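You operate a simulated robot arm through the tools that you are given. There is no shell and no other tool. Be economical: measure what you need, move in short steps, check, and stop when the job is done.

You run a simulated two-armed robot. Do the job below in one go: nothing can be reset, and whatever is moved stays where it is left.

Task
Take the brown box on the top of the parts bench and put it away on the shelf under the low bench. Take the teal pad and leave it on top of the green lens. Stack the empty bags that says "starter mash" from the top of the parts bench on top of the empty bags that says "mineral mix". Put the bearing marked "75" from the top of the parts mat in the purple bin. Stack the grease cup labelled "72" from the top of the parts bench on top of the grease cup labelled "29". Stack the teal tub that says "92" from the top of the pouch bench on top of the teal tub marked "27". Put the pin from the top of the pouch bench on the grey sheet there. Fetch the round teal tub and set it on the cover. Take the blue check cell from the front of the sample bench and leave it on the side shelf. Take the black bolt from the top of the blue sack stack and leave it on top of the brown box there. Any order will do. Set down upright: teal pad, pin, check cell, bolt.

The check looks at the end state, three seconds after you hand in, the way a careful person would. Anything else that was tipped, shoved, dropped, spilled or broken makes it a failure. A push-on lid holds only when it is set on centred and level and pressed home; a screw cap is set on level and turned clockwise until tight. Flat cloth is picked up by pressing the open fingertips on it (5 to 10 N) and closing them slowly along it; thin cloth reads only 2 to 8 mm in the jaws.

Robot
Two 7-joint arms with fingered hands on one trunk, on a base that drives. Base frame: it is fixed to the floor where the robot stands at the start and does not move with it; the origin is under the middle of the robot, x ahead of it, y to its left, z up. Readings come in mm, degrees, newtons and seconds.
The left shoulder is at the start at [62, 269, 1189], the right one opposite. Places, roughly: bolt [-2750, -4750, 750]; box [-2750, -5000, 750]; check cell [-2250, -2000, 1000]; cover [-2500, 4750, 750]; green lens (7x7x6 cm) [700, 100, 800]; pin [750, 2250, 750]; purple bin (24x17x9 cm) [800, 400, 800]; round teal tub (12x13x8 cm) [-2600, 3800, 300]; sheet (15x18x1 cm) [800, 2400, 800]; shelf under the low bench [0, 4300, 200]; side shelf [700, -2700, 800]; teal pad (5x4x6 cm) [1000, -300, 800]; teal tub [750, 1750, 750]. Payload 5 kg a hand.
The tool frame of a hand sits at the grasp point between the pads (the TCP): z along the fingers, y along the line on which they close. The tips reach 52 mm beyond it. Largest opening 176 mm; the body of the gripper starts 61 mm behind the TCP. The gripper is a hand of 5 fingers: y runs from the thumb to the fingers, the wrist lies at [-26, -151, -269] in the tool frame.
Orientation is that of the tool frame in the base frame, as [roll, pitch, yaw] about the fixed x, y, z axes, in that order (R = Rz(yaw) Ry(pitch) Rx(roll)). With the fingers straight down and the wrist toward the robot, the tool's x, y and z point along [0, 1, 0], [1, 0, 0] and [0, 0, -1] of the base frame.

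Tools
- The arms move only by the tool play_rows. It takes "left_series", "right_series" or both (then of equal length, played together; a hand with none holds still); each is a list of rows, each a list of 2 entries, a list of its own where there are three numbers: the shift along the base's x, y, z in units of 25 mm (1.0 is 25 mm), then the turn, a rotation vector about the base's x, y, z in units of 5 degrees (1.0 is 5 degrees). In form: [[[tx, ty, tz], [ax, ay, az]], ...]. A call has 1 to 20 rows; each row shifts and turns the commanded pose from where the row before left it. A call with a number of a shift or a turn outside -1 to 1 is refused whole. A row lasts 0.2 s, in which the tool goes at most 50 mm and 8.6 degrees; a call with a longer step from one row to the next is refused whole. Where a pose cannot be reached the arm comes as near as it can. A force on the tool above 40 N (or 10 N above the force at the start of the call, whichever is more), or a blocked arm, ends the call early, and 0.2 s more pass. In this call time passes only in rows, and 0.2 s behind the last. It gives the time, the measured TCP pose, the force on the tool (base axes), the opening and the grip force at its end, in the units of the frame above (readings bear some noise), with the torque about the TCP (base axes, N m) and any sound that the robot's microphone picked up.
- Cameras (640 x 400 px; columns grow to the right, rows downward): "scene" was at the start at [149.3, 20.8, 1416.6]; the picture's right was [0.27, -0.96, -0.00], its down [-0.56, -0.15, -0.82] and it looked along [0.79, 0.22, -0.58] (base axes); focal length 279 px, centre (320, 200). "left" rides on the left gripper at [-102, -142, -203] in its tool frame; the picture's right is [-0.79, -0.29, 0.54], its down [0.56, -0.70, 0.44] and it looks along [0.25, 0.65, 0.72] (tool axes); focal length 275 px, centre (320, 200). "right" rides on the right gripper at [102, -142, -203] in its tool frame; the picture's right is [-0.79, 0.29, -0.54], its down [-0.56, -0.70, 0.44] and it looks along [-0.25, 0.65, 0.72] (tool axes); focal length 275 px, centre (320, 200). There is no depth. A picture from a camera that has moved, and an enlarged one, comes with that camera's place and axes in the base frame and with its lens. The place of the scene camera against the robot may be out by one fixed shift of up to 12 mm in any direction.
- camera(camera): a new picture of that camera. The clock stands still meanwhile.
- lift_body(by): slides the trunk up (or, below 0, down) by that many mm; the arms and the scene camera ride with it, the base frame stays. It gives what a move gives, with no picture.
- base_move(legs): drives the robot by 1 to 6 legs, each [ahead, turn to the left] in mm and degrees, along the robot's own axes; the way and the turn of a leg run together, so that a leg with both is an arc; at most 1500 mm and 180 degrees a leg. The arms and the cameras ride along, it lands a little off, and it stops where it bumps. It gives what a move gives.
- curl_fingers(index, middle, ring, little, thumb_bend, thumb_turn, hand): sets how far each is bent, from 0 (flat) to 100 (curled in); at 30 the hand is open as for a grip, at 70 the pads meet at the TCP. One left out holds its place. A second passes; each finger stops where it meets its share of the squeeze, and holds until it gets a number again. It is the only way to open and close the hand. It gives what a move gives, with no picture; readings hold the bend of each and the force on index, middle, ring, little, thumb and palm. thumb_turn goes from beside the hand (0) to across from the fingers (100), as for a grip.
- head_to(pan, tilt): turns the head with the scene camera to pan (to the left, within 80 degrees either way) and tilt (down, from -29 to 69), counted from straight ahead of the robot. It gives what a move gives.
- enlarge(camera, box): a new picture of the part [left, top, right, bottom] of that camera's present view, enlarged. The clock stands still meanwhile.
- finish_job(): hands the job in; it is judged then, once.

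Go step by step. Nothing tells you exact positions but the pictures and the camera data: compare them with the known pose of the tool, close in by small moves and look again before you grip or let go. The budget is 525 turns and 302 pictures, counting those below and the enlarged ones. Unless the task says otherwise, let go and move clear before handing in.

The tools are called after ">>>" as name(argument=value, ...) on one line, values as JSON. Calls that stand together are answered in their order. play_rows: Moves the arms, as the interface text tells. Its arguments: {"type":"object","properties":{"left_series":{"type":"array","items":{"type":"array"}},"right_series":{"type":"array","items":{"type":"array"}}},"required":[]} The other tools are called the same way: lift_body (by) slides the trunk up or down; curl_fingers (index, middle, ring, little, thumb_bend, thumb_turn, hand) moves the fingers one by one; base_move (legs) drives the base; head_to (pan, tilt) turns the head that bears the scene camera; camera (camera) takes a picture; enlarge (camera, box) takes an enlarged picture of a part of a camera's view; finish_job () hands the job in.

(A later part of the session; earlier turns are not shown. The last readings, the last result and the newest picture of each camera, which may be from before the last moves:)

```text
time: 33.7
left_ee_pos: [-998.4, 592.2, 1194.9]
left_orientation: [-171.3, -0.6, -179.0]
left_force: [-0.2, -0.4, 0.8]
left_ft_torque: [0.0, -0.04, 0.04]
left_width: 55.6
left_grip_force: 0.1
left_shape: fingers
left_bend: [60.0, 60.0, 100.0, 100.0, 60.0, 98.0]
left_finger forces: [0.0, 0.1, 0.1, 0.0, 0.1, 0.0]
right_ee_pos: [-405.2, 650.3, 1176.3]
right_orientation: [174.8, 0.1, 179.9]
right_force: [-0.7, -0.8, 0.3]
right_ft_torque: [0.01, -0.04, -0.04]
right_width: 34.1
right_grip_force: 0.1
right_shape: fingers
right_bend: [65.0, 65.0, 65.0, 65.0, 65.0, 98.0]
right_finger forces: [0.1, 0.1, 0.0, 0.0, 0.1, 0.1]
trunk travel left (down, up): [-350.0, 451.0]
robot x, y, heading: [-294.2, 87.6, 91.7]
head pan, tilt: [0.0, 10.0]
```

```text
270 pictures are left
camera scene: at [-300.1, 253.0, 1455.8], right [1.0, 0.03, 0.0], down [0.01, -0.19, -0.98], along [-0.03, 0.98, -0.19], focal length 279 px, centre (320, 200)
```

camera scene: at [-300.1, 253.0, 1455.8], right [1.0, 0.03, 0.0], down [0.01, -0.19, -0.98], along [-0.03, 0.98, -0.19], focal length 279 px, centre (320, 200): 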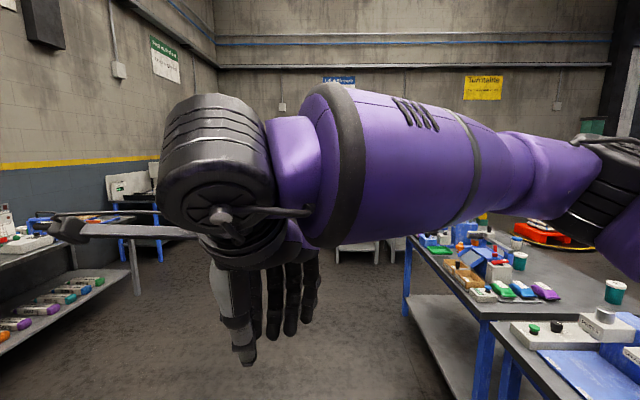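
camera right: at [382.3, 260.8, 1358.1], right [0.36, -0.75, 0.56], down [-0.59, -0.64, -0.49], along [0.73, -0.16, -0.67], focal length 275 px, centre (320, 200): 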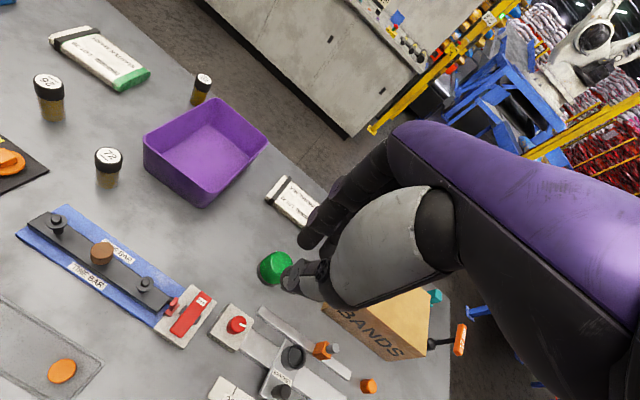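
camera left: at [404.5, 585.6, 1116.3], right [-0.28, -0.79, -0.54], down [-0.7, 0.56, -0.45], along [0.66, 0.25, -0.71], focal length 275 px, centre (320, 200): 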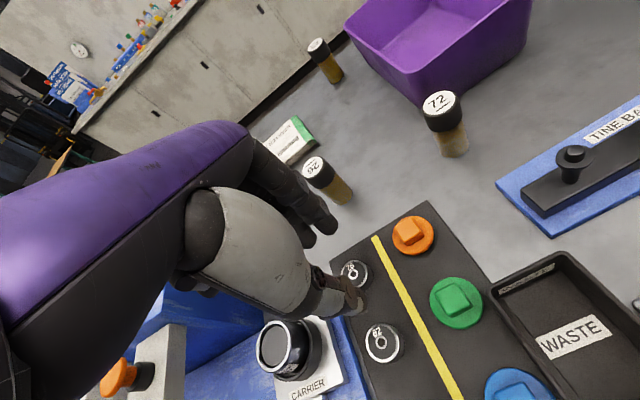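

The left arm is spread out near the back table, so I'll tuck both arms in before driving.

>>> play_rows(left_series=[[[1, 0, 0], [0, 0, 0]], [[1, 0, 0], [0, 0, 0]], [[1, 0, 0], [0, 0, 0]], [[1, 0, 0], [0, 0, 0]], [[1, 0, 0], [0, 0, 0]], [[1, 0, 0], [0, 0, 0]], [[1, 0, 0], [0, 0, 0]], [[1, 0, 0], [0, 0, 0]], [[1, 0, 0], [0, 0, 0]], [[1, 0, 0], [0, 0, 0]], [[1, 0, 0], [0, 0, 0]], [[1, 0, 0], [0, 0, 0]], [[1, 0, 0], [0, 0, 0]], [[1, 0, 0], [0, 0, 0]], [[1, 0, 0], [0, 0, 0]], [[1, 0, 0], [0, 0, 0]], [[1, 0, 0], [0, 0, 0]], [[1, 0, 0], [0, 0, 0]]], right_series=[[[0.6, 0, 0], [0, 0, 0]], [[0.6, 0, 0], [0, 0, 0]], [[0.6, 0, 0], [0, 0, 0]], [[0.6, 0, 0], [0, 0, 0]], [[0.6, 0, 0], [0, 0, 0]], [[0.6, 0, 0], [0, 0, 0]], [[0.6, 0, 0], [0, 0, 0]], [[0.6, 0, 0], [0, 0, 0]], [[0.6, 0, 0], [0, 0, 0]], [[0.6, 0, 0], [0, 0, 0]], [[0.6, 0, 0], [0, 0, 0]], [[0.6, 0, 0], [0, 0, 0]], [[0.6, 0, 0], [0, 0, 0]], [[0.6, 0, 0], [0, 0, 0]], [[0.6, 0, 0], [0, 0, 0]], [[0.6, 0, 0], [0, 0, 0]], [[0.6, 0, 0], [0, 0, 0]], [[0.6, 0, 0], [0, 0, 0]]])

>>> camera(camera="scene")

>>> camera(camera="left")

```text
time: 37.5
left_ee_pos: [-545.2, 590.8, 1193.3]
left_orientation: [-171.5, -0.7, -179.1]
left_force: [1.8, -1.0, 0.7]
left_ft_torque: [-0.04, 0.25, -0.01]
left_width: 55.7
left_grip_force: 0.1
left_shape: fingers
left_bend: [60.0, 60.0, 100.0, 100.0, 60.0, 98.0]
left_finger forces: [0.0, 0.1, 0.0, 0.1, 0.0, 0.0]
right_ee_pos: [-131.7, 651.4, 1177.5]
right_orientation: [174.9, 0.0, 179.9]
right_force: [1.5, 0.6, -0.8]
right_ft_torque: [0.0, 0.26, 0.08]
right_width: 34.2
right_grip_force: 0.1
right_shape: fingers
right_bend: [65.0, 65.0, 65.0, 65.0, 65.0, 98.0]
right_finger forces: [0.0, 0.0, 0.0, 0.0, 0.0, 0.0]
trunk travel left (down, up): [-350.0, 451.0]
robot x, y, heading: [-289.2, 94.5, 91.7]
head pan, tilt: [0.0, 10.0]
```

```text
269 pictures are left
camera scene: at [-297.6, 253.2, 1455.8], right [1.0, 0.03, 0.0], down [0.0, -0.19, -0.98], along [-0.03, 0.98, -0.19], focal length 279 px, centre (320, 200)
```

scene: 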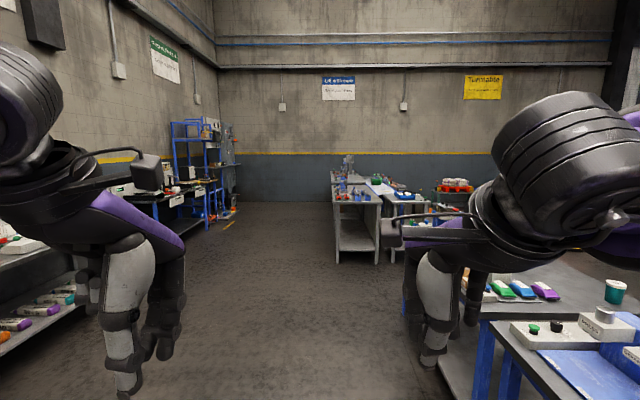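

```text
268 pictures are left
camera left: at [-439.9, 481.7, 1414.0], right [0.79, -0.35, -0.5], down [-0.55, -0.77, -0.33], along [-0.27, 0.53, -0.8], focal length 275 px, centre (320, 200)
```

left: 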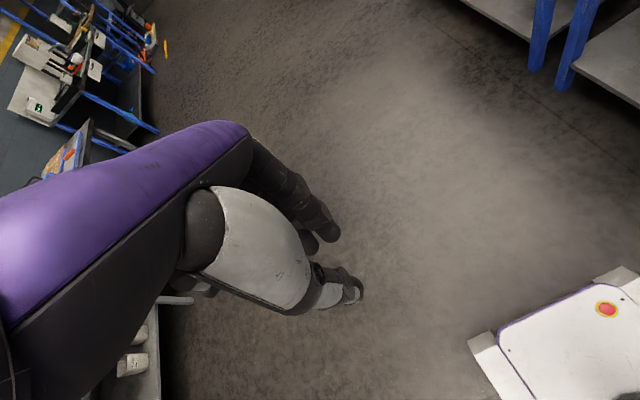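

The base is about 650 x 500 mm, so parking side-on gives better reach. I'll drive to around (-60, 450) facing +y with the right arm toward the bench.

>>> base_move(legs=[[0, -41.7], [200, 0], [0, 20], [290, 0], [0, 20], [-70, 0]])

>>> head_to(pan=-60, tilt=45)

>>> camera(camera="scene")

```text
time: 45.4
left_ee_pos: [-310.7, 950.0, 1194.9]
left_orientation: [-171.6, -0.8, 179.4]
left_force: [0.5, -1.6, 0.9]
left_ft_torque: [0.32, 0.09, 0.06]
left_width: 55.9
left_grip_force: 0.1
left_shape: fingers
left_bend: [60.0, 60.0, 100.0, 100.0, 60.0, 98.0]
left_finger forces: [0.0, 0.0, 0.0, 0.1, 0.1, 0.0]
right_ee_pos: [103.4, 999.3, 1178.5]
right_orientation: [174.6, 0.1, 178.4]
right_force: [0.0, -2.3, 1.0]
right_ft_torque: [0.22, 0.02, -0.04]
right_width: 34.2
right_grip_force: 0.0
right_shape: fingers
right_bend: [65.0, 65.0, 65.0, 65.0, 65.0, 98.0]
right_finger forces: [0.1, 0.0, 0.0, 0.0, 0.0, 0.0]
trunk travel left (down, up): [-350.0, 451.0]
robot x, y, heading: [-62.8, 446.7, 90.1]
head pan, tilt: [0.0, 10.0]
```

```text
time: 46.7
left_ee_pos: [-310.6, 937.0, 1199.7]
left_orientation: [-172.2, -0.6, 179.5]
left_force: [-0.1, 0.5, -0.8]
left_ft_torque: [-0.06, 0.07, -0.01]
left_width: 55.8
left_grip_force: 0.1
left_shape: fingers
left_bend: [60.0, 60.0, 100.0, 100.0, 60.0, 97.0]
left_finger forces: [0.0, 0.1, 0.0, 0.1, 0.0, 0.1]
right_ee_pos: [104.4, 987.1, 1183.9]
right_orientation: [174.0, 0.0, 178.5]
right_force: [0.2, 0.4, -0.8]
right_ft_torque: [-0.07, 0.05, 0.03]
right_width: 34.0
right_grip_force: 0.0
right_shape: fingers
right_bend: [65.0, 65.0, 65.0, 65.0, 65.0, 98.0]
right_finger forces: [0.1, 0.0, 0.0, 0.0, 0.0, 0.0]
trunk travel left (down, up): [-350.0, 451.0]
robot x, y, heading: [-59.9, 448.0, 90.4]
head pan, tilt: [-60.0, 45.0]
```

```text
267 pictures are left
camera scene: at [1.2, 556.0, 1401.6], right [0.51, -0.86, 0.01], down [-0.61, -0.37, -0.7], along [0.61, 0.35, -0.71], focal length 279 px, centre (320, 200)
```

scene: 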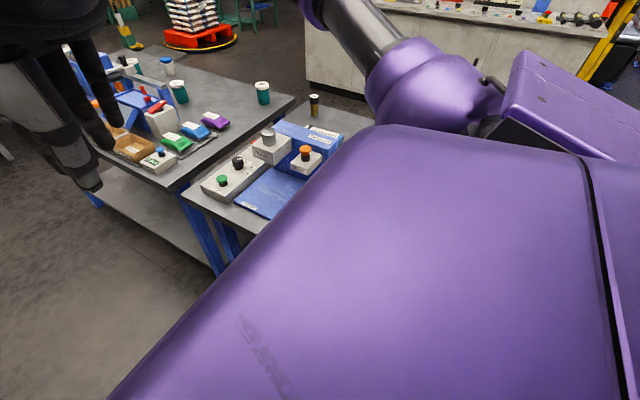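

The torso blocks the scene view when side-on. I'll use a diagonal stance, heading about 50° at y≈600, which keeps reach and the head's view.

>>> base_move(legs=[[0, -20], [-150, 0], [0, 20], [290, 0], [0, -40]])

>>> head_to(pan=-40, tilt=40)

>>> camera(camera="scene")

>>> camera(camera="right")

```text
time: 53.7
left_ee_pos: [8.4, 1128.8, 1200.2]
left_orientation: [-172.3, -0.7, 139.3]
left_force: [-0.5, -0.9, -0.8]
left_ft_torque: [-0.02, -0.06, 0.01]
left_width: 55.7
left_grip_force: 0.1
left_shape: fingers
left_bend: [60.0, 60.0, 100.0, 100.0, 60.0, 97.0]
left_finger forces: [0.1, 0.0, 0.1, 0.0, 0.1, 0.0]
right_ee_pos: [359.3, 899.7, 1183.9]
right_orientation: [174.1, 0.0, 138.5]
right_force: [-0.8, -0.4, 0.3]
right_ft_torque: [-0.04, 0.03, 0.0]
right_width: 34.1
right_grip_force: 0.0
right_shape: fingers
right_bend: [65.0, 65.0, 65.0, 65.0, 65.0, 98.0]
right_finger forces: [0.0, 0.0, 0.0, 0.0, 0.0, 0.0]
trunk travel left (down, up): [-350.0, 451.0]
robot x, y, heading: [-122.7, 602.0, 49.9]
head pan, tilt: [-60.0, 45.0]
```

```text
time: 54.5
left_ee_pos: [-0.7, 1117.4, 1205.1]
left_orientation: [-173.1, -0.5, 139.4]
left_force: [-0.5, 1.4, -0.8]
left_ft_torque: [-0.28, -0.09, -0.02]
left_width: 56.0
left_grip_force: 0.1
left_shape: fingers
left_bend: [60.0, 60.0, 100.0, 100.0, 60.0, 97.0]
left_finger forces: [0.0, 0.1, 0.0, 0.0, 0.0, 0.0]
right_ee_pos: [350.0, 889.7, 1191.8]
right_orientation: [173.2, 0.2, 138.4]
right_force: [-0.2, 2.2, -0.3]
right_ft_torque: [-0.22, -0.04, -0.02]
right_width: 34.3
right_grip_force: 0.0
right_shape: fingers
right_bend: [65.0, 65.0, 65.0, 65.0, 65.0, 98.0]
right_finger forces: [0.0, 0.0, 0.0, 0.0, 0.0, 0.0]
trunk travel left (down, up): [-350.0, 451.0]
robot x, y, heading: [-123.1, 602.0, 50.3]
head pan, tilt: [-40.0, 40.0]
```

```text
266 pictures are left
camera scene: at [-0.8, 667.8, 1408.6], right [0.18, -0.98, 0.01], down [-0.64, -0.12, -0.76], along [0.75, 0.13, -0.65], focal length 279 px, centre (320, 200)
```

scene: 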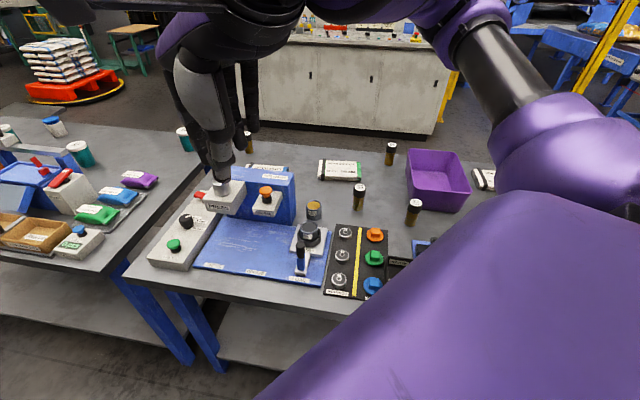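

```text
265 pictures are left
camera right: at [162.9, 834.6, 1375.7], right [0.74, -0.36, 0.57], down [-0.01, -0.85, -0.52], along [0.68, 0.38, -0.63], focal length 275 px, centre (320, 200)
```

right: 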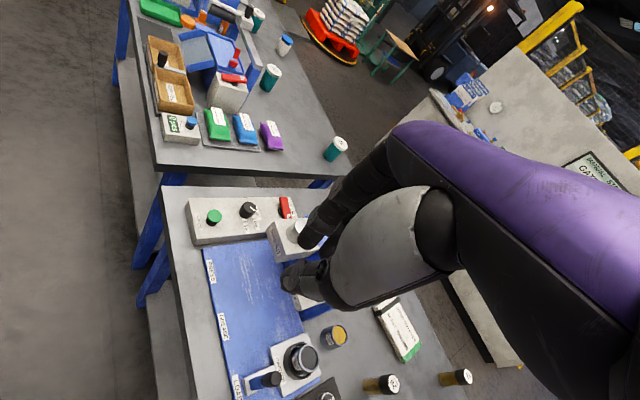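

The view is good now. I'll bring the right hand above the bearing with yaw 90, a 12° tilt, and the ring and little fingers folded.

>>> play_rows(right_series=[[[0.8, -0.8, 0], [0, 0, -0.97]], [[0.8, -0.8, 0], [0, 0, -0.97]], [[0.8, -0.8, 0], [0, 0, -0.97]], [[0.8, -0.8, 0], [0, 0, -0.97]], [[0.8, -0.8, 0], [0, 0, -0.97]], [[0.8, -0.8, 0], [0, 0, -0.97]], [[0.8, -0.8, 0], [0, 0, -0.97]], [[0.8, -0.8, 0], [0, 0, -0.97]], [[0.8, -0.8, 0], [0, 0, -0.97]], [[0.8, -0.8, 0], [0, 0, -0.97]], [[0, 0, -1], [0, 0.95, 0]], [[0, 0, -1], [0, 0.95, 0]], [[0, 0, -1], [0, 0.95, 0]], [[0, 0, -1], [0, 0.95, 0]], [[0, 0, -1], [0, 0, 0]], [[0, 0, -1], [0, 0, 0]], [[0, 0, -1], [0, 0, 0]], [[0, 0, -1], [0, 0, 0]]])

>>> curl_fingers(hand="right", index=58, middle=58, ring=100, little=100, thumb_bend=58)

>>> camera(camera="scene")

>>> camera(camera="right")

```text
time: 58.4
left_ee_pos: [1.5, 1116.0, 1205.9]
left_orientation: [-173.0, -0.7, 139.3]
left_force: [0.5, -1.3, 0.5]
left_ft_torque: [0.05, 0.02, 0.0]
left_width: 55.7
left_grip_force: 0.0
left_shape: fingers
left_bend: [60.0, 60.0, 100.0, 100.0, 60.0, 97.0]
left_finger forces: [0.1, 0.0, 0.1, 0.1, 0.0, 0.0]
right_ee_pos: [551.0, 687.9, 991.7]
right_orientation: [-167.8, 0.2, 89.9]
right_force: [0.9, -0.4, -0.3]
right_ft_torque: [0.03, 0.05, 0.03]
right_width: 33.9
right_grip_force: 0.1
right_shape: fingers
right_bend: [65.0, 65.0, 65.0, 65.0, 65.0, 98.0]
right_finger forces: [0.1, 0.0, 0.1, 0.0, 0.0, 0.0]
trunk travel left (down, up): [-350.0, 451.0]
robot x, y, heading: [-120.4, 600.1, 50.1]
head pan, tilt: [-40.0, 40.0]
```

```text
time: 59.4
left_ee_pos: [0.7, 1116.0, 1205.7]
left_orientation: [-173.0, -0.8, 139.3]
left_force: [-0.4, 0.6, -0.6]
left_ft_torque: [0.01, -0.02, -0.03]
left_width: 55.8
left_grip_force: 0.1
left_shape: fingers
left_bend: [60.0, 60.0, 100.0, 100.0, 60.0, 97.0]
left_finger forces: [0.0, 0.0, 0.0, 0.0, 0.0, 0.0]
right_ee_pos: [549.9, 688.9, 992.0]
right_orientation: [-167.8, 0.2, 89.8]
right_force: [0.4, -0.8, -0.2]
right_ft_torque: [-0.01, 0.01, 0.02]
right_width: 68.3
right_grip_force: 0.1
right_shape: fingers
right_bend: [57.0, 57.0, 100.0, 100.0, 57.0, 98.0]
right_finger forces: [0.1, 0.1, 0.0, 0.1, 0.0, 0.0]
trunk travel left (down, up): [-350.0, 451.0]
robot x, y, heading: [-121.5, 599.9, 49.9]
head pan, tilt: [-40.0, 40.0]
```

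```text
264 pictures are left
camera scene: at [-0.3, 666.2, 1408.6], right [0.18, -0.98, 0.01], down [-0.64, -0.12, -0.76], along [0.75, 0.13, -0.65], focal length 279 px, centre (320, 200)
```

scene: 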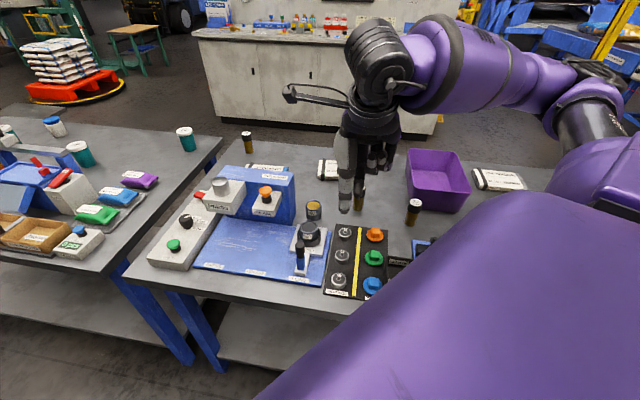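

```text
263 pictures are left
camera right: at [453.4, 790.8, 1219.9], right [0.39, -0.79, 0.47], down [-0.78, -0.56, -0.28], along [0.48, -0.26, -0.84], focal length 275 px, centre (320, 200)
```

right: 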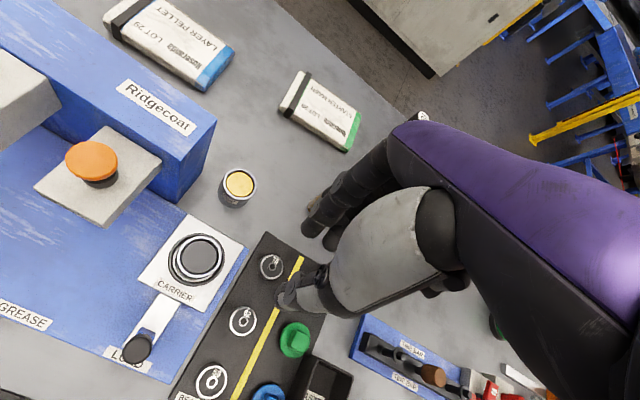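

The bearing reads at about (548, 688). I'll lower the hand to z≈885 with the x offset for the tilt, then zoom in.

>>> play_rows(right_series=[[[0.1, 0, -1], [0, 0, 0]], [[0.1, 0, -1], [0, 0, 0]], [[0.1, 0, -1], [0, 0, 0]], [[0.05, 0, -1], [0, 0, 0]]])

>>> enlarge(camera="scene", box=[290, 180, 418, 260])

>>> enlarge(camera="right", box=[220, 200, 380, 300])

```text
time: 60.4
left_ee_pos: [2.7, 1116.0, 1205.1]
left_orientation: [-173.0, -0.7, 139.3]
left_force: [-0.6, -0.4, -0.6]
left_ft_torque: [0.02, 0.03, 0.01]
left_width: 55.7
left_grip_force: 0.1
left_shape: fingers
left_bend: [60.0, 60.0, 100.0, 100.0, 60.0, 97.0]
left_finger forces: [0.1, 0.0, 0.0, 0.0, 0.0, 0.0]
right_ee_pos: [558.4, 687.4, 891.8]
right_orientation: [-167.8, 0.3, 89.8]
right_force: [0.2, -0.7, 1.1]
right_ft_torque: [-0.01, 0.04, 0.05]
right_width: 68.7
right_grip_force: 0.0
right_shape: fingers
right_bend: [57.0, 57.0, 100.0, 100.0, 57.0, 98.0]
right_finger forces: [0.0, 0.0, 0.0, 0.0, 0.0, 0.0]
trunk travel left (down, up): [-350.0, 451.0]
robot x, y, heading: [-124.2, 600.1, 50.0]
head pan, tilt: [-40.0, 40.0]
```

```text
5.00 times, centred on (354, 220) of scene
camera zoom: at [0.1, 666.1, 1408.5], right [0.18, -0.98, 0.01], down [-0.64, -0.12, -0.76], along [0.75, 0.13, -0.65], focal length 1397 px, centre (150, 100)
```

zoom: 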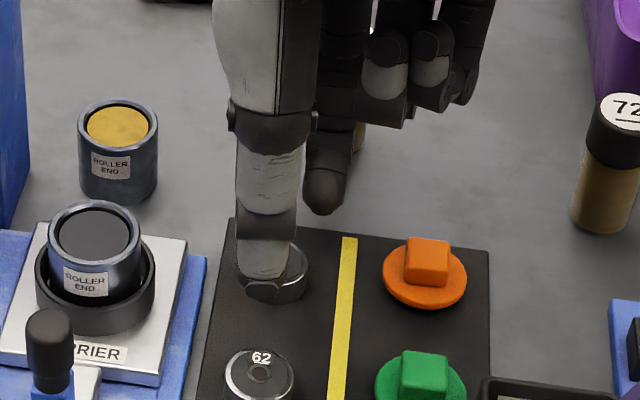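

```text
4.00 times, centred on (300, 250) of right
camera zoom: at [462.8, 790.1, 1119.4], right [0.39, -0.79, 0.47], down [-0.78, -0.56, -0.28], along [0.48, -0.26, -0.84], focal length 1101 px, centre (400, 0)
```

zoom: 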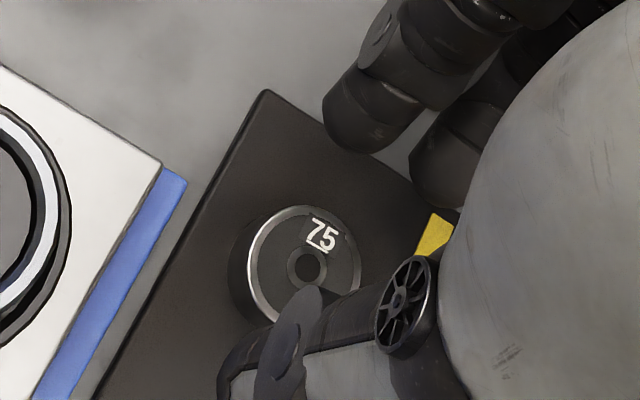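

The alignment is fine. I'll lower about 43 mm with a small +x shift and then close gently.

>>> play_rows(right_series=[[[0.15, 0.0, -0.6], [0, 0, 0]], [[0.1, 0, -0.6], [0, 0, 0]], [[0, 0, -0.4], [0, 0, 0]]])

>>> enlarge(camera="scene", box=[290, 180, 418, 260])

>>> enlarge(camera="right", box=[220, 200, 380, 300])

```text
time: 61.0
left_ee_pos: [-14.2, 1100.1, 1214.4]
left_orientation: [-174.0, -0.8, 139.3]
left_force: [-3.1, -3.6, 1.6]
left_ft_torque: [0.55, -0.36, 0.08]
left_width: 55.7
left_grip_force: 0.2
left_shape: fingers
left_bend: [60.0, 60.0, 100.0, 100.0, 60.0, 98.0]
left_finger forces: [0.0, 0.0, 0.0, 0.1, 0.0, 0.1]
right_ee_pos: [559.6, 677.0, 874.5]
right_orientation: [-169.1, -0.9, 89.7]
right_force: [-2.7, -3.3, 2.5]
right_ft_torque: [0.29, -0.3, -0.05]
right_width: 68.7
right_grip_force: 0.0
right_shape: fingers
right_bend: [57.0, 57.0, 100.0, 100.0, 57.0, 98.0]
right_finger forces: [0.0, 0.0, 0.0, 0.0, 0.0, 0.0]
trunk travel left (down, up): [-350.0, 451.0]
robot x, y, heading: [-123.3, 603.0, 50.2]
head pan, tilt: [-40.0, 40.0]
stopped in row 3 (right hand): the force on the tool passed its limit (the readings are from after the stop); the commanded pose is now the measured one
```

```text
5.00 times, centred on (354, 220) of scene
camera zoom: at [-3.8, 662.1, 1409.2], right [0.18, -0.98, 0.01], down [-0.64, -0.12, -0.76], along [0.75, 0.13, -0.65], focal length 1397 px, centre (150, 100)
```

zoom: 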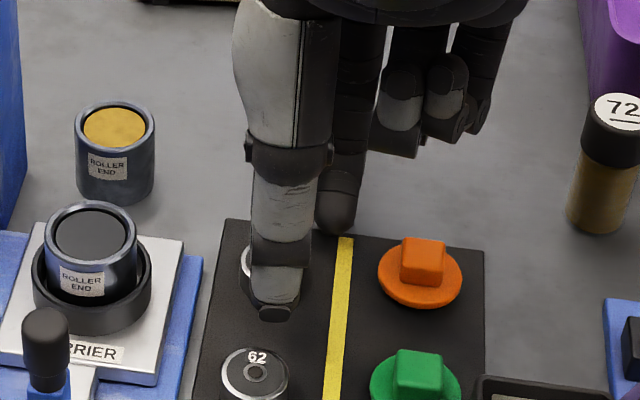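

```text
4.00 times, centred on (300, 250) of right
camera zoom: at [457.8, 775.4, 1103.1], right [0.38, -0.8, 0.46], down [-0.78, -0.55, -0.31], along [0.5, -0.24, -0.83], focal length 1101 px, centre (400, 0)
```

zoom: 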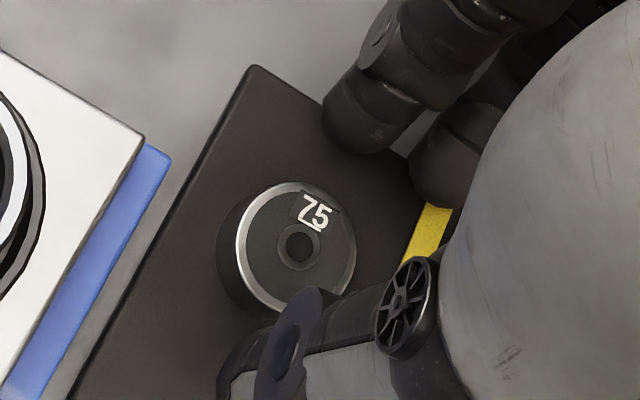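

The thumb seems to have come down on the bearing's rim. I'll lift, open wider, recentre in y, and approach in small steps.

>>> play_rows(right_series=[[[0, 0.2, 0.6], [0, 0, 0]], [[0.1, 0.2, 0.4], [0, 0.3, 0]]])

>>> curl_fingers(hand="right", index=50, middle=50, thumb_bend=50)

>>> enlarge(camera="scene", box=[290, 180, 418, 260])

>>> enlarge(camera="right", box=[220, 200, 380, 300])

```text
time: 61.6
left_ee_pos: [-8.2, 1106.4, 1210.4]
left_orientation: [-173.6, -0.8, 139.3]
left_force: [0.9, 1.1, -2.0]
left_ft_torque: [-0.13, 0.16, -0.01]
left_width: 55.8
left_grip_force: 0.1
left_shape: fingers
left_bend: [60.0, 60.0, 100.0, 100.0, 60.0, 98.0]
left_finger forces: [0.0, 0.1, 0.1, 0.0, 0.0, 0.1]
right_ee_pos: [564.8, 691.2, 897.0]
right_orientation: [-167.3, -0.6, 89.6]
right_force: [1.1, 0.6, -1.5]
right_ft_torque: [-0.1, 0.13, -0.02]
right_width: 68.8
right_grip_force: 0.0
right_shape: fingers
right_bend: [57.0, 57.0, 100.0, 100.0, 57.0, 98.0]
right_finger forces: [0.0, 0.0, 0.0, 0.0, 0.0, 0.0]
trunk travel left (down, up): [-350.0, 451.0]
robot x, y, heading: [-125.9, 605.2, 50.2]
head pan, tilt: [-40.0, 40.0]
```

```text
time: 62.6
left_ee_pos: [-9.2, 1105.4, 1210.9]
left_orientation: [-173.8, -0.8, 139.3]
left_force: [1.0, 1.1, -1.1]
left_ft_torque: [-0.01, -0.02, 0.01]
left_width: 55.7
left_grip_force: 0.1
left_shape: fingers
left_bend: [60.0, 60.0, 100.0, 100.0, 60.0, 98.0]
left_finger forces: [0.0, 0.0, 0.0, 0.0, 0.0, 0.1]
right_ee_pos: [564.9, 690.6, 897.6]
right_orientation: [-167.4, -0.6, 89.4]
right_force: [-0.1, 1.5, -0.3]
right_ft_torque: [0.02, 0.0, 0.01]
right_width: 99.5
right_grip_force: 0.3
right_shape: fingers
right_bend: [50.0, 50.0, 100.0, 100.0, 50.0, 98.0]
right_finger forces: [0.1, 0.2, 0.0, 0.0, 0.0, 0.0]
trunk travel left (down, up): [-350.0, 451.0]
robot x, y, heading: [-120.6, 598.5, 50.2]
head pan, tilt: [-40.0, 40.0]
```

```text
5.00 times, centred on (354, 220) of scene
camera zoom: at [-0.2, 666.1, 1408.5], right [0.18, -0.98, 0.01], down [-0.64, -0.12, -0.76], along [0.75, 0.13, -0.65], focal length 1397 px, centre (150, 100)
```

zoom: 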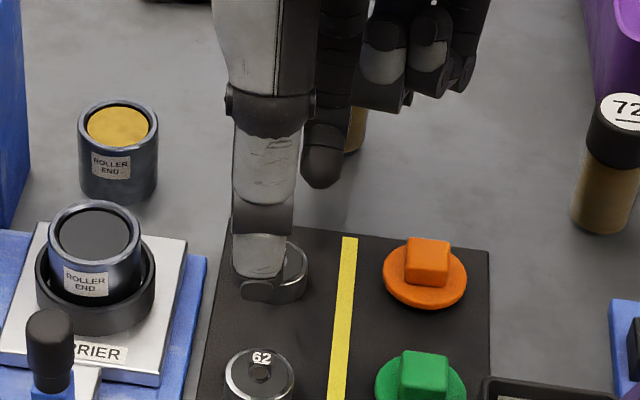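

```text
4.00 times, centred on (300, 250) of right
camera zoom: at [469.8, 790.1, 1127.9], right [0.39, -0.8, 0.45], down [-0.79, -0.55, -0.28], along [0.48, -0.25, -0.84], focal length 1101 px, centre (400, 0)
```

zoom: 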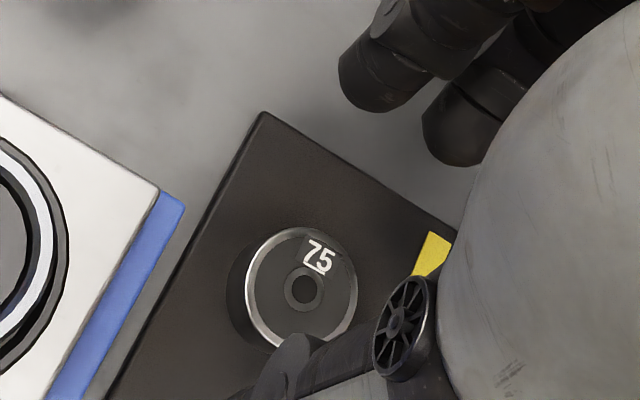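

The hand straddles the bearing well. I'll descend slowly in small steps to find the contact height.

>>> play_rows(right_series=[[[0, -0.05, -0.3], [0, 0, 0]], [[0, -0.05, -0.3], [0, 0, 0]], [[0, 0, -0.3], [0, 0, 0]], [[0, 0, -0.3], [0, 0, 0]], [[0, 0, -0.2], [0, 0, 0]], [[0, 0, -0.2], [0, 0, 0]]])

>>> enlarge(camera="scene", box=[290, 180, 418, 260])

```text
time: 63.8
left_ee_pos: [-22.4, 1089.7, 1218.8]
left_orientation: [-174.8, -0.8, 139.2]
left_force: [-1.6, -3.8, 1.3]
left_ft_torque: [0.57, -0.21, 0.09]
left_width: 55.8
left_grip_force: 0.1
left_shape: fingers
left_bend: [60.0, 60.0, 100.0, 100.0, 60.0, 98.0]
left_finger forces: [0.0, 0.1, 0.1, 0.0, 0.0, 0.1]
right_ee_pos: [558.0, 676.2, 875.4]
right_orientation: [-168.5, -1.7, 89.5]
right_force: [-1.5, -2.5, 1.6]
right_ft_torque: [0.28, -0.26, -0.05]
right_width: 99.5
right_grip_force: 0.0
right_shape: fingers
right_bend: [50.0, 50.0, 100.0, 100.0, 50.0, 98.0]
right_finger forces: [0.0, 0.0, 0.0, 0.0, 0.0, 0.2]
trunk travel left (down, up): [-350.0, 451.0]
robot x, y, heading: [-125.5, 595.6, 50.0]
head pan, tilt: [-40.0, 40.0]
stopped in row 5 (right hand): the force on the tool passed its limit (the readings are from after the stop); the commanded pose is now the measured one
```

```text
5.00 times, centred on (354, 220) of scene
camera zoom: at [-2.8, 662.5, 1408.9], right [0.18, -0.98, 0.01], down [-0.64, -0.12, -0.76], along [0.75, 0.13, -0.65], focal length 1397 px, centre (150, 100)
```

zoom: 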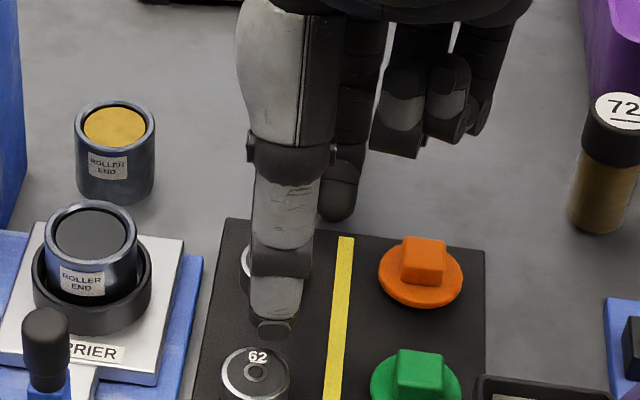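

The contact may be the finger knuckles on cup 26 just behind the mat rather than the thumb. I'll lift and look.

>>> play_rows(right_series=[[[0, 0, 1], [0, 0, 0]], [[0, 0, 1], [0, 0, 0]], [[0, 0, 1], [0, 0, 0]], [[-1, 0, 1], [0, 0, 0]], [[-1, 0, 1], [0, 0, 0]], [[-1, 0, 1], [0, 0, 0]], [[-1, 0, 1], [0, 0, 0]]])

>>> enlarge(camera="scene", box=[280, 140, 440, 240])

>>> camera(camera="right")

```text
time: 65.4
left_ee_pos: [-20.3, 1094.7, 1216.7]
left_orientation: [-174.5, -0.9, 139.3]
left_force: [3.1, 0.5, -2.0]
left_ft_torque: [-0.15, 0.28, -0.07]
left_width: 55.9
left_grip_force: 0.0
left_shape: fingers
left_bend: [60.0, 60.0, 100.0, 100.0, 60.0, 98.0]
left_finger forces: [0.0, 0.0, 0.0, 0.0, 0.0, 0.0]
right_ee_pos: [478.4, 701.2, 1053.6]
right_orientation: [-167.7, -0.8, 89.3]
right_force: [1.2, 1.5, 17.7]
right_ft_torque: [-0.29, -0.14, 0.12]
right_width: 99.4
right_grip_force: 0.0
right_shape: fingers
right_bend: [50.0, 50.0, 100.0, 100.0, 50.0, 98.0]
right_finger forces: [0.0, 0.0, 0.1, 0.1, 0.0, 0.0]
right hand out of reach, approached as far as the arm can: row 4, 5, 6, 7
trunk travel left (down, up): [-350.0, 451.0]
robot x, y, heading: [-122.5, 599.8, 50.0]
head pan, tilt: [-40.0, 40.0]
```

```text
4.00 times, centred on (360, 190) of scene
camera zoom: at [-0.2, 667.2, 1408.6], right [0.18, -0.98, 0.01], down [-0.64, -0.12, -0.76], along [0.75, 0.13, -0.65], focal length 1118 px, centre (160, 240)
```

zoom: 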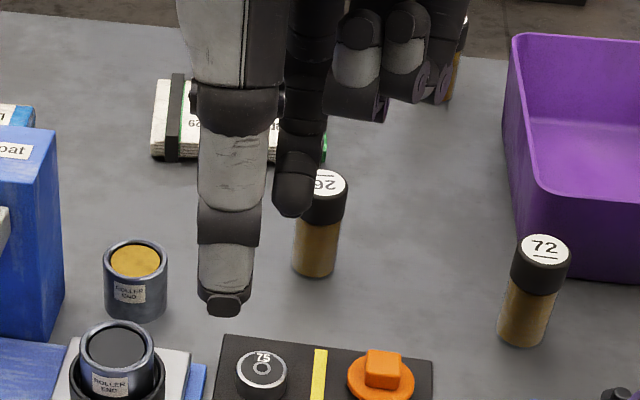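

```text
254 pictures are left
camera right: at [383.7, 800.2, 1283.1], right [0.39, -0.8, 0.46], down [-0.79, -0.54, -0.29], along [0.48, -0.25, -0.84], focal length 275 px, centre (320, 200)
```

right: 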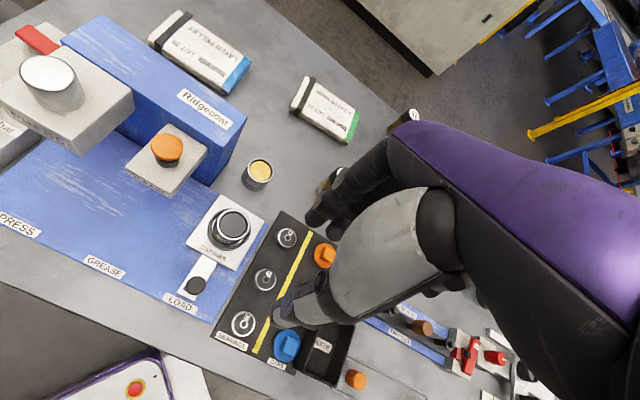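

Cup 26 and the rest are unmoved, so it was most likely the fingertips touching the surface, at TCP z≈875. I'll go back to z≈882, close part way, then settle lower and close.

>>> play_rows(right_series=[[[1, -0.3, -0.5], [0, 0, 0]], [[1, -0.2, -1], [0, 0, 0]], [[1, 0, -1], [0, 0, 0]], [[0.5, 0, -1], [0, 0, 0]], [[0, 0, -1], [0, 0, 0]], [[0, 0, -1], [0, 0, 0]], [[0, 0, -1], [0, 0, 0]]])

>>> curl_fingers(hand="right", index=58, middle=58, thumb_bend=58)

>>> enlarge(camera="right", box=[220, 200, 380, 300])

```text
time: 67.0
left_ee_pos: [-18.0, 1092.5, 1216.7]
left_orientation: [-174.5, -0.8, 139.3]
left_force: [0.9, 0.0, 0.7]
left_ft_torque: [-0.03, 0.12, 0.0]
left_width: 55.9
left_grip_force: 0.0
left_shape: fingers
left_bend: [60.0, 60.0, 100.0, 100.0, 60.0, 98.0]
left_finger forces: [0.0, 0.0, 0.0, 0.0, 0.0, 0.0]
right_ee_pos: [567.1, 686.4, 896.5]
right_orientation: [-168.4, -1.5, 89.4]
right_force: [1.5, -0.4, -0.7]
right_ft_torque: [0.01, 0.12, 0.03]
right_width: 99.3
right_grip_force: 0.1
right_shape: fingers
right_bend: [50.0, 50.0, 100.0, 100.0, 50.0, 98.0]
right_finger forces: [0.0, 0.0, 0.0, 0.1, 0.0, 0.0]
trunk travel left (down, up): [-350.0, 451.0]
robot x, y, heading: [-124.5, 600.2, 49.9]
head pan, tilt: [-40.0, 40.0]
```

```text
time: 68.0
left_ee_pos: [-18.7, 1093.7, 1217.1]
left_orientation: [-174.4, -0.8, 139.3]
left_force: [0.2, -0.7, -0.2]
left_ft_torque: [0.0, -0.02, 0.03]
left_width: 55.8
left_grip_force: 0.1
left_shape: fingers
left_bend: [60.0, 60.0, 100.0, 100.0, 60.0, 98.0]
left_finger forces: [0.0, 0.0, 0.0, 0.0, 0.1, 0.1]
right_ee_pos: [567.3, 687.1, 896.2]
right_orientation: [-168.2, -1.6, 89.3]
right_force: [-1.0, -0.8, 0.2]
right_ft_torque: [-0.01, -0.04, -0.01]
right_width: 69.2
right_grip_force: 0.1
right_shape: fingers
right_bend: [57.0, 57.0, 100.0, 100.0, 57.0, 98.0]
right_finger forces: [0.0, 0.0, 0.0, 0.0, 0.0, 0.0]
trunk travel left (down, up): [-350.0, 451.0]
robot x, y, heading: [-121.2, 598.5, 50.2]
head pan, tilt: [-40.0, 40.0]
```

```text
4.00 times, centred on (300, 250) of right
camera zoom: at [469.3, 784.4, 1126.8], right [0.38, -0.81, 0.45], down [-0.78, -0.54, -0.31], along [0.49, -0.23, -0.84], focal length 1101 px, centre (400, 0)
```

zoom: 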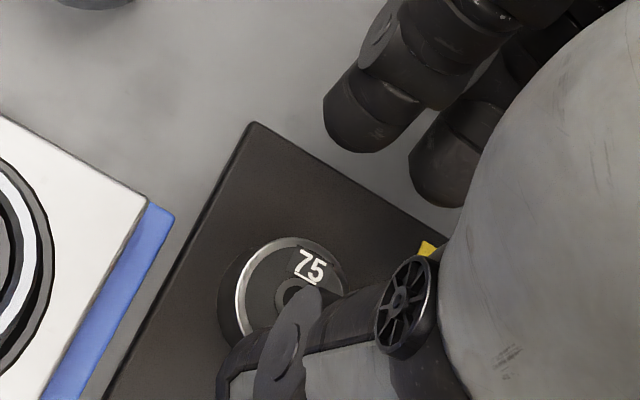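

I'll lower another 18 mm at this aperture and check.

>>> play_rows(right_series=[[[0, 0, -0.24], [0, 0, 0]], [[0, 0, -0.24], [0, 0, 0]], [[0, 0, -0.24], [0, 0, 0]]])

>>> enlarge(camera="right", box=[220, 200, 380, 300])

>>> enlarge(camera="scene", box=[306, 190, 402, 250])

```text
time: 68.8
left_ee_pos: [-19.4, 1093.8, 1216.6]
left_orientation: [-174.5, -0.8, 139.3]
left_force: [0.9, -0.1, -0.2]
left_ft_torque: [0.02, -0.03, -0.06]
left_width: 55.5
left_grip_force: 0.1
left_shape: fingers
left_bend: [60.0, 60.0, 100.0, 100.0, 60.0, 98.0]
left_finger forces: [0.0, 0.0, 0.0, 0.0, 0.0, 0.0]
right_ee_pos: [567.5, 688.3, 879.2]
right_orientation: [-168.3, -1.6, 89.3]
right_force: [0.6, -0.5, 0.8]
right_ft_torque: [0.0, -0.01, 0.0]
right_width: 68.9
right_grip_force: 0.0
right_shape: fingers
right_bend: [57.0, 57.0, 100.0, 100.0, 57.0, 98.0]
right_finger forces: [0.0, 0.0, 0.1, 0.1, 0.0, 0.0]
trunk travel left (down, up): [-350.0, 451.0]
robot x, y, heading: [-127.6, 599.0, 50.1]
head pan, tilt: [-40.0, 40.0]
```

```text
4.00 times, centred on (300, 250) of right
camera zoom: at [469.8, 784.6, 1109.0], right [0.38, -0.81, 0.45], down [-0.78, -0.54, -0.31], along [0.49, -0.23, -0.84], focal length 1101 px, centre (400, 0)
```

zoom: 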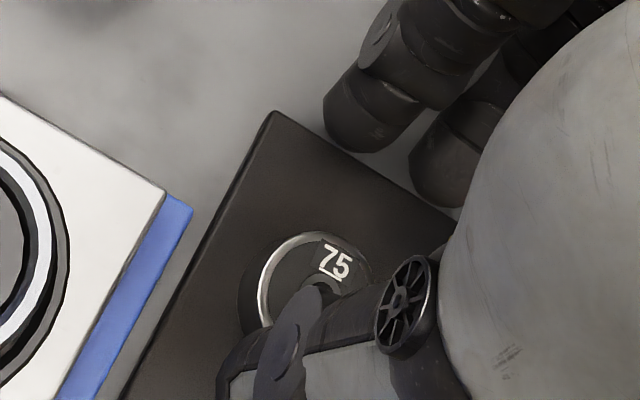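

```text
6.67 times, centred on (354, 220) of scene
camera zoom: at [0.0, 666.1, 1408.5], right [0.18, -0.98, 0.01], down [-0.64, -0.12, -0.76], along [0.75, 0.13, -0.65], focal length 1863 px, centre (93, 67)
```

zoom: 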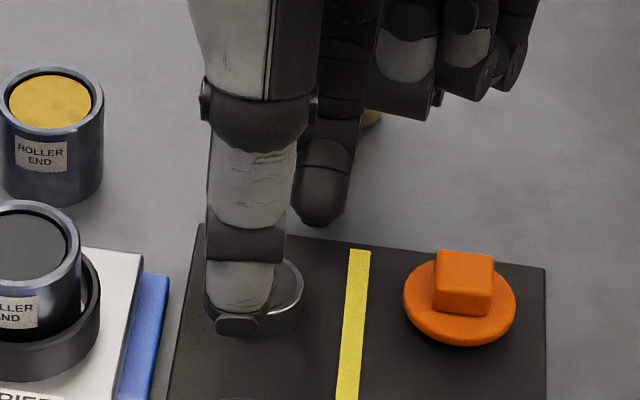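

I'll lower 6 mm more and close the pinch step by step.

>>> play_rows(right_series=[[[0, 0, -0.13], [0, 0, 0]], [[0, 0, -0.13], [0, 0, 0]]])

>>> curl_fingers(hand="right", index=64, middle=64, thumb_bend=64)

>>> enlarge(camera="right", box=[220, 200, 380, 300])

>>> enlarge(camera="scene", box=[306, 190, 402, 250])

```text
time: 69.4
left_ee_pos: [-18.6, 1093.2, 1217.1]
left_orientation: [-174.4, -0.8, 139.3]
left_force: [-0.1, -0.5, 0.1]
left_ft_torque: [0.04, 0.0, -0.03]
left_width: 55.9
left_grip_force: 0.1
left_shape: fingers
left_bend: [60.0, 60.0, 100.0, 100.0, 60.0, 98.0]
left_finger forces: [0.0, 0.0, 0.1, 0.0, 0.0, 0.0]
right_ee_pos: [567.3, 688.0, 872.6]
right_orientation: [-168.3, -1.6, 89.4]
right_force: [-0.5, -0.5, 0.7]
right_ft_torque: [-0.05, 0.0, 0.03]
right_width: 68.9
right_grip_force: 0.5
right_shape: fingers
right_bend: [57.0, 57.0, 100.0, 100.0, 57.0, 98.0]
right_finger forces: [0.0, 0.2, 0.0, 0.1, 0.1, 0.1]
trunk travel left (down, up): [-350.0, 451.0]
robot x, y, heading: [-123.0, 600.8, 50.0]
head pan, tilt: [-40.0, 40.0]
```

```text
time: 70.4
left_ee_pos: [-18.7, 1093.9, 1217.6]
left_orientation: [-174.5, -0.7, 139.3]
left_force: [0.6, 0.1, -0.1]
left_ft_torque: [0.01, -0.01, 0.01]
left_width: 55.9
left_grip_force: 0.0
left_shape: fingers
left_bend: [60.0, 60.0, 100.0, 100.0, 60.0, 98.0]
left_finger forces: [0.0, 0.0, 0.1, 0.0, 0.0, 0.0]
right_ee_pos: [567.4, 688.5, 871.0]
right_orientation: [-168.4, -1.5, 89.5]
right_force: [12.1, 0.4, 4.0]
right_ft_torque: [-0.11, -0.92, 0.36]
right_width: 38.6
right_grip_force: 6.1
right_shape: fingers
right_bend: [64.0, 58.0, 100.0, 100.0, 64.0, 98.0]
right_finger forces: [0.0, 12.0, 0.0, 0.0, 0.0, 0.1]
trunk travel left (down, up): [-350.0, 451.0]
robot x, y, heading: [-122.9, 597.6, 50.1]
head pan, tilt: [-40.0, 40.0]
```

```text
4.00 times, centred on (300, 250) of right
camera zoom: at [470.2, 784.4, 1102.8], right [0.38, -0.81, 0.45], down [-0.78, -0.54, -0.31], along [0.49, -0.23, -0.84], focal length 1101 px, centre (400, 0)
```

zoom: 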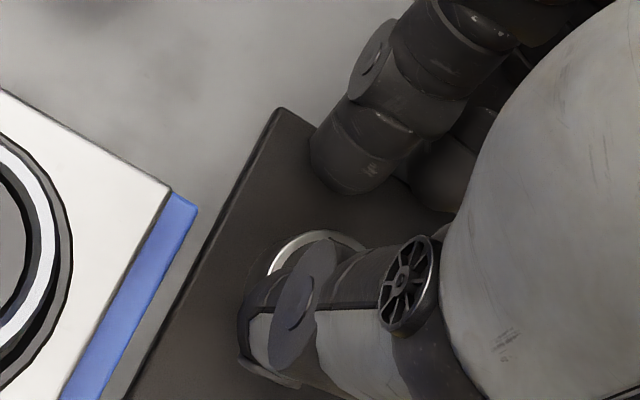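

```text
6.67 times, centred on (354, 220) of scene
camera zoom: at [0.3, 666.1, 1408.5], right [0.18, -0.98, 0.01], down [-0.64, -0.12, -0.76], along [0.75, 0.13, -0.65], focal length 1863 px, centre (93, 67)
```

zoom: 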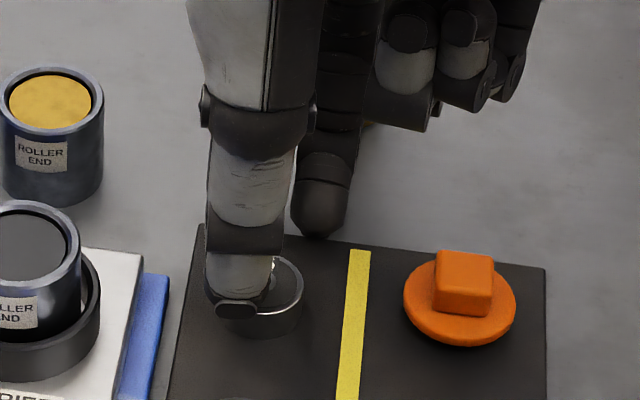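

The finger tips, not the thumb, were catching the mat's edge, which means less tilt is needed. I'll lift, take the tilt out and recentre on x≈549.

>>> curl_fingers(hand="right", index=57, middle=57, thumb_bend=57)

>>> play_rows(right_series=[[[0, 0, 1], [0, 0, 0]], [[-0.3, 0, 0], [0, -1, 0]], [[-0.4, 0, 0], [0, -1, 0]], [[0, 0, -0.3], [0, 0, 0]]])

>>> enlarge(camera="right", box=[220, 180, 380, 280])

>>> enlarge(camera="scene", box=[306, 190, 402, 250])

```text
time: 71.4
left_ee_pos: [-18.4, 1092.8, 1217.6]
left_orientation: [-174.5, -0.7, 139.4]
left_force: [0.7, -0.9, 0.0]
left_ft_torque: [0.01, -0.01, 0.02]
left_width: 55.7
left_grip_force: 0.0
left_shape: fingers
left_bend: [60.0, 60.0, 100.0, 100.0, 60.0, 98.0]
left_finger forces: [0.0, 0.1, 0.0, 0.0, 0.1, 0.1]
right_ee_pos: [567.6, 687.5, 871.5]
right_orientation: [-168.3, -1.6, 89.4]
right_force: [-0.3, 0.4, -0.1]
right_ft_torque: [-0.03, 0.0, -0.05]
right_width: 73.2
right_grip_force: 0.1
right_shape: fingers
right_bend: [56.0, 56.0, 100.0, 100.0, 56.0, 98.0]
right_finger forces: [0.0, 0.0, 0.0, 0.0, 0.0, 0.0]
trunk travel left (down, up): [-350.0, 451.0]
robot x, y, heading: [-125.7, 602.7, 50.1]
head pan, tilt: [-40.0, 40.0]
```

```text
time: 72.4
left_ee_pos: [-18.1, 1092.6, 1216.9]
left_orientation: [-174.5, -0.9, 139.4]
left_force: [2.1, 0.4, 0.9]
left_ft_torque: [0.05, 0.17, 0.02]
left_width: 55.7
left_grip_force: 0.0
left_shape: fingers
left_bend: [60.0, 60.0, 100.0, 100.0, 60.0, 98.0]
left_finger forces: [0.1, 0.0, 0.0, 0.0, 0.1, 0.0]
right_ee_pos: [573.8, 711.7, 888.3]
right_orientation: [-178.2, -1.6, 89.5]
right_force: [1.3, -0.3, 0.2]
right_ft_torque: [0.04, 0.12, 0.04]
right_width: 73.2
right_grip_force: 0.1
right_shape: fingers
right_bend: [56.0, 56.0, 100.0, 100.0, 56.0, 98.0]
right_finger forces: [0.0, 0.0, 0.1, 0.0, 0.1, 0.1]
right hand out of reach, approached as far as the arm can: row 2, 3
trunk travel left (down, up): [-350.0, 451.0]
robot x, y, heading: [-124.0, 602.8, 50.0]
head pan, tilt: [-40.0, 40.0]
```

```text
4.00 times, centred on (300, 230) of right
camera zoom: at [437.9, 808.5, 1098.5], right [0.3, -0.81, 0.51], down [-0.72, -0.54, -0.44], along [0.63, -0.23, -0.74], focal length 1101 px, centre (400, 80)
```

zoom: 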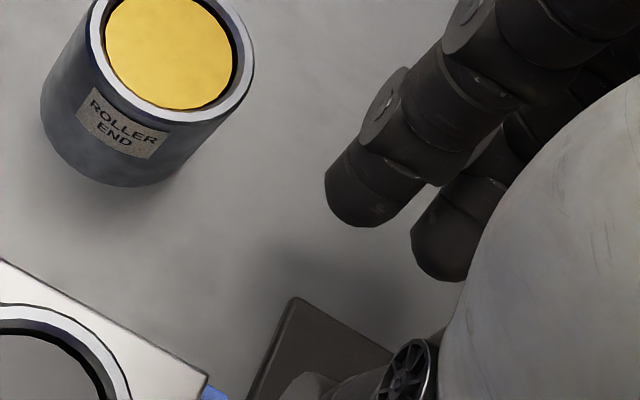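

```text
6.67 times, centred on (354, 220) of scene
camera zoom: at [0.9, 665.4, 1408.5], right [0.18, -0.98, 0.01], down [-0.64, -0.12, -0.76], along [0.75, 0.13, -0.65], focal length 1863 px, centre (93, 67)
```

zoom: 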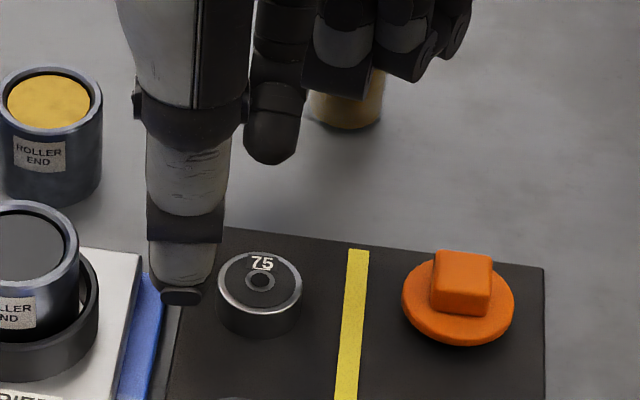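

The arm is too folded here, so I'll raise the hand and back the base up 150 mm.

>>> play_rows(right_series=[[[0, -0.6, 1], [0, 0, 0]], [[0, 0, 1], [0, 0, 0]], [[0, 0, 1], [0, 0, 0]], [[0, 0, 1], [0, 0, 0]], [[0, 0, 1], [0, 0, 0]]])

>>> base_move(legs=[[-150, 0]])

>>> play_rows(right_series=[[[0.5, 0.6, 0], [0, 0, 0]]])

```text
time: 73.6
left_ee_pos: [-20.3, 1092.5, 1216.8]
left_orientation: [-174.6, -0.8, 139.3]
left_force: [0.2, 0.0, -0.3]
left_ft_torque: [0.06, -0.09, 0.03]
left_width: 55.5
left_grip_force: 0.1
left_shape: fingers
left_bend: [60.0, 60.0, 100.0, 100.0, 60.0, 98.0]
left_finger forces: [0.0, 0.1, 0.1, 0.0, 0.0, 0.1]
right_ee_pos: [580.1, 705.8, 1014.7]
right_orientation: [-178.3, -1.7, 89.7]
right_force: [-0.8, -0.3, -0.8]
right_ft_torque: [0.06, -0.08, -0.01]
right_width: 73.1
right_grip_force: 0.1
right_shape: fingers
right_bend: [56.0, 56.0, 100.0, 100.0, 56.0, 98.0]
right_finger forces: [0.0, 0.0, 0.0, 0.0, 0.1, 0.0]
right hand out of reach, approached as far as the arm can: row 1
trunk travel left (down, up): [-350.0, 451.0]
robot x, y, heading: [-124.1, 601.5, 50.2]
head pan, tilt: [-40.0, 40.0]
```

```text
time: 74.9
left_ee_pos: [-118.8, 975.6, 1218.3]
left_orientation: [-174.6, -0.8, 139.3]
left_force: [-1.4, -1.6, 1.2]
left_ft_torque: [0.29, -0.17, 0.08]
left_width: 55.5
left_grip_force: 0.1
left_shape: fingers
left_bend: [60.0, 60.0, 100.0, 100.0, 60.0, 98.0]
left_finger forces: [0.0, 0.0, 0.0, 0.1, 0.1, 0.0]
right_ee_pos: [482.2, 588.8, 1014.6]
right_orientation: [-178.4, -1.7, 89.8]
right_force: [-1.6, -3.2, 0.7]
right_ft_torque: [0.21, -0.17, 0.01]
right_width: 72.9
right_grip_force: 0.1
right_shape: fingers
right_bend: [56.0, 56.0, 100.0, 100.0, 56.0, 98.0]
right_finger forces: [0.0, 0.0, 0.0, 0.0, 0.0, 0.1]
trunk travel left (down, up): [-350.0, 451.0]
robot x, y, heading: [-217.8, 485.2, 50.1]
head pan, tilt: [-40.0, 40.0]
```

```text
time: 75.3
left_ee_pos: [-124.5, 967.2, 1221.6]
left_orientation: [-175.0, -0.9, 139.3]
left_force: [1.7, 2.6, -1.1]
left_ft_torque: [-0.26, 0.24, -0.05]
left_width: 55.7
left_grip_force: 0.1
left_shape: fingers
left_bend: [60.0, 60.0, 100.0, 100.0, 60.0, 98.0]
left_finger forces: [0.1, 0.1, 0.0, 0.0, 0.1, 0.0]
right_ee_pos: [489.9, 596.6, 1018.7]
right_orientation: [-178.7, -2.1, 89.7]
right_force: [2.2, 2.3, -0.9]
right_ft_torque: [-0.2, 0.24, 0.06]
right_width: 72.8
right_grip_force: 0.0
right_shape: fingers
right_bend: [56.0, 56.0, 100.0, 100.0, 56.0, 98.0]
right_finger forces: [0.0, 0.0, 0.0, 0.0, 0.1, 0.2]
trunk travel left (down, up): [-350.0, 451.0]
robot x, y, heading: [-215.5, 487.4, 50.3]
head pan, tilt: [-40.0, 40.0]
```

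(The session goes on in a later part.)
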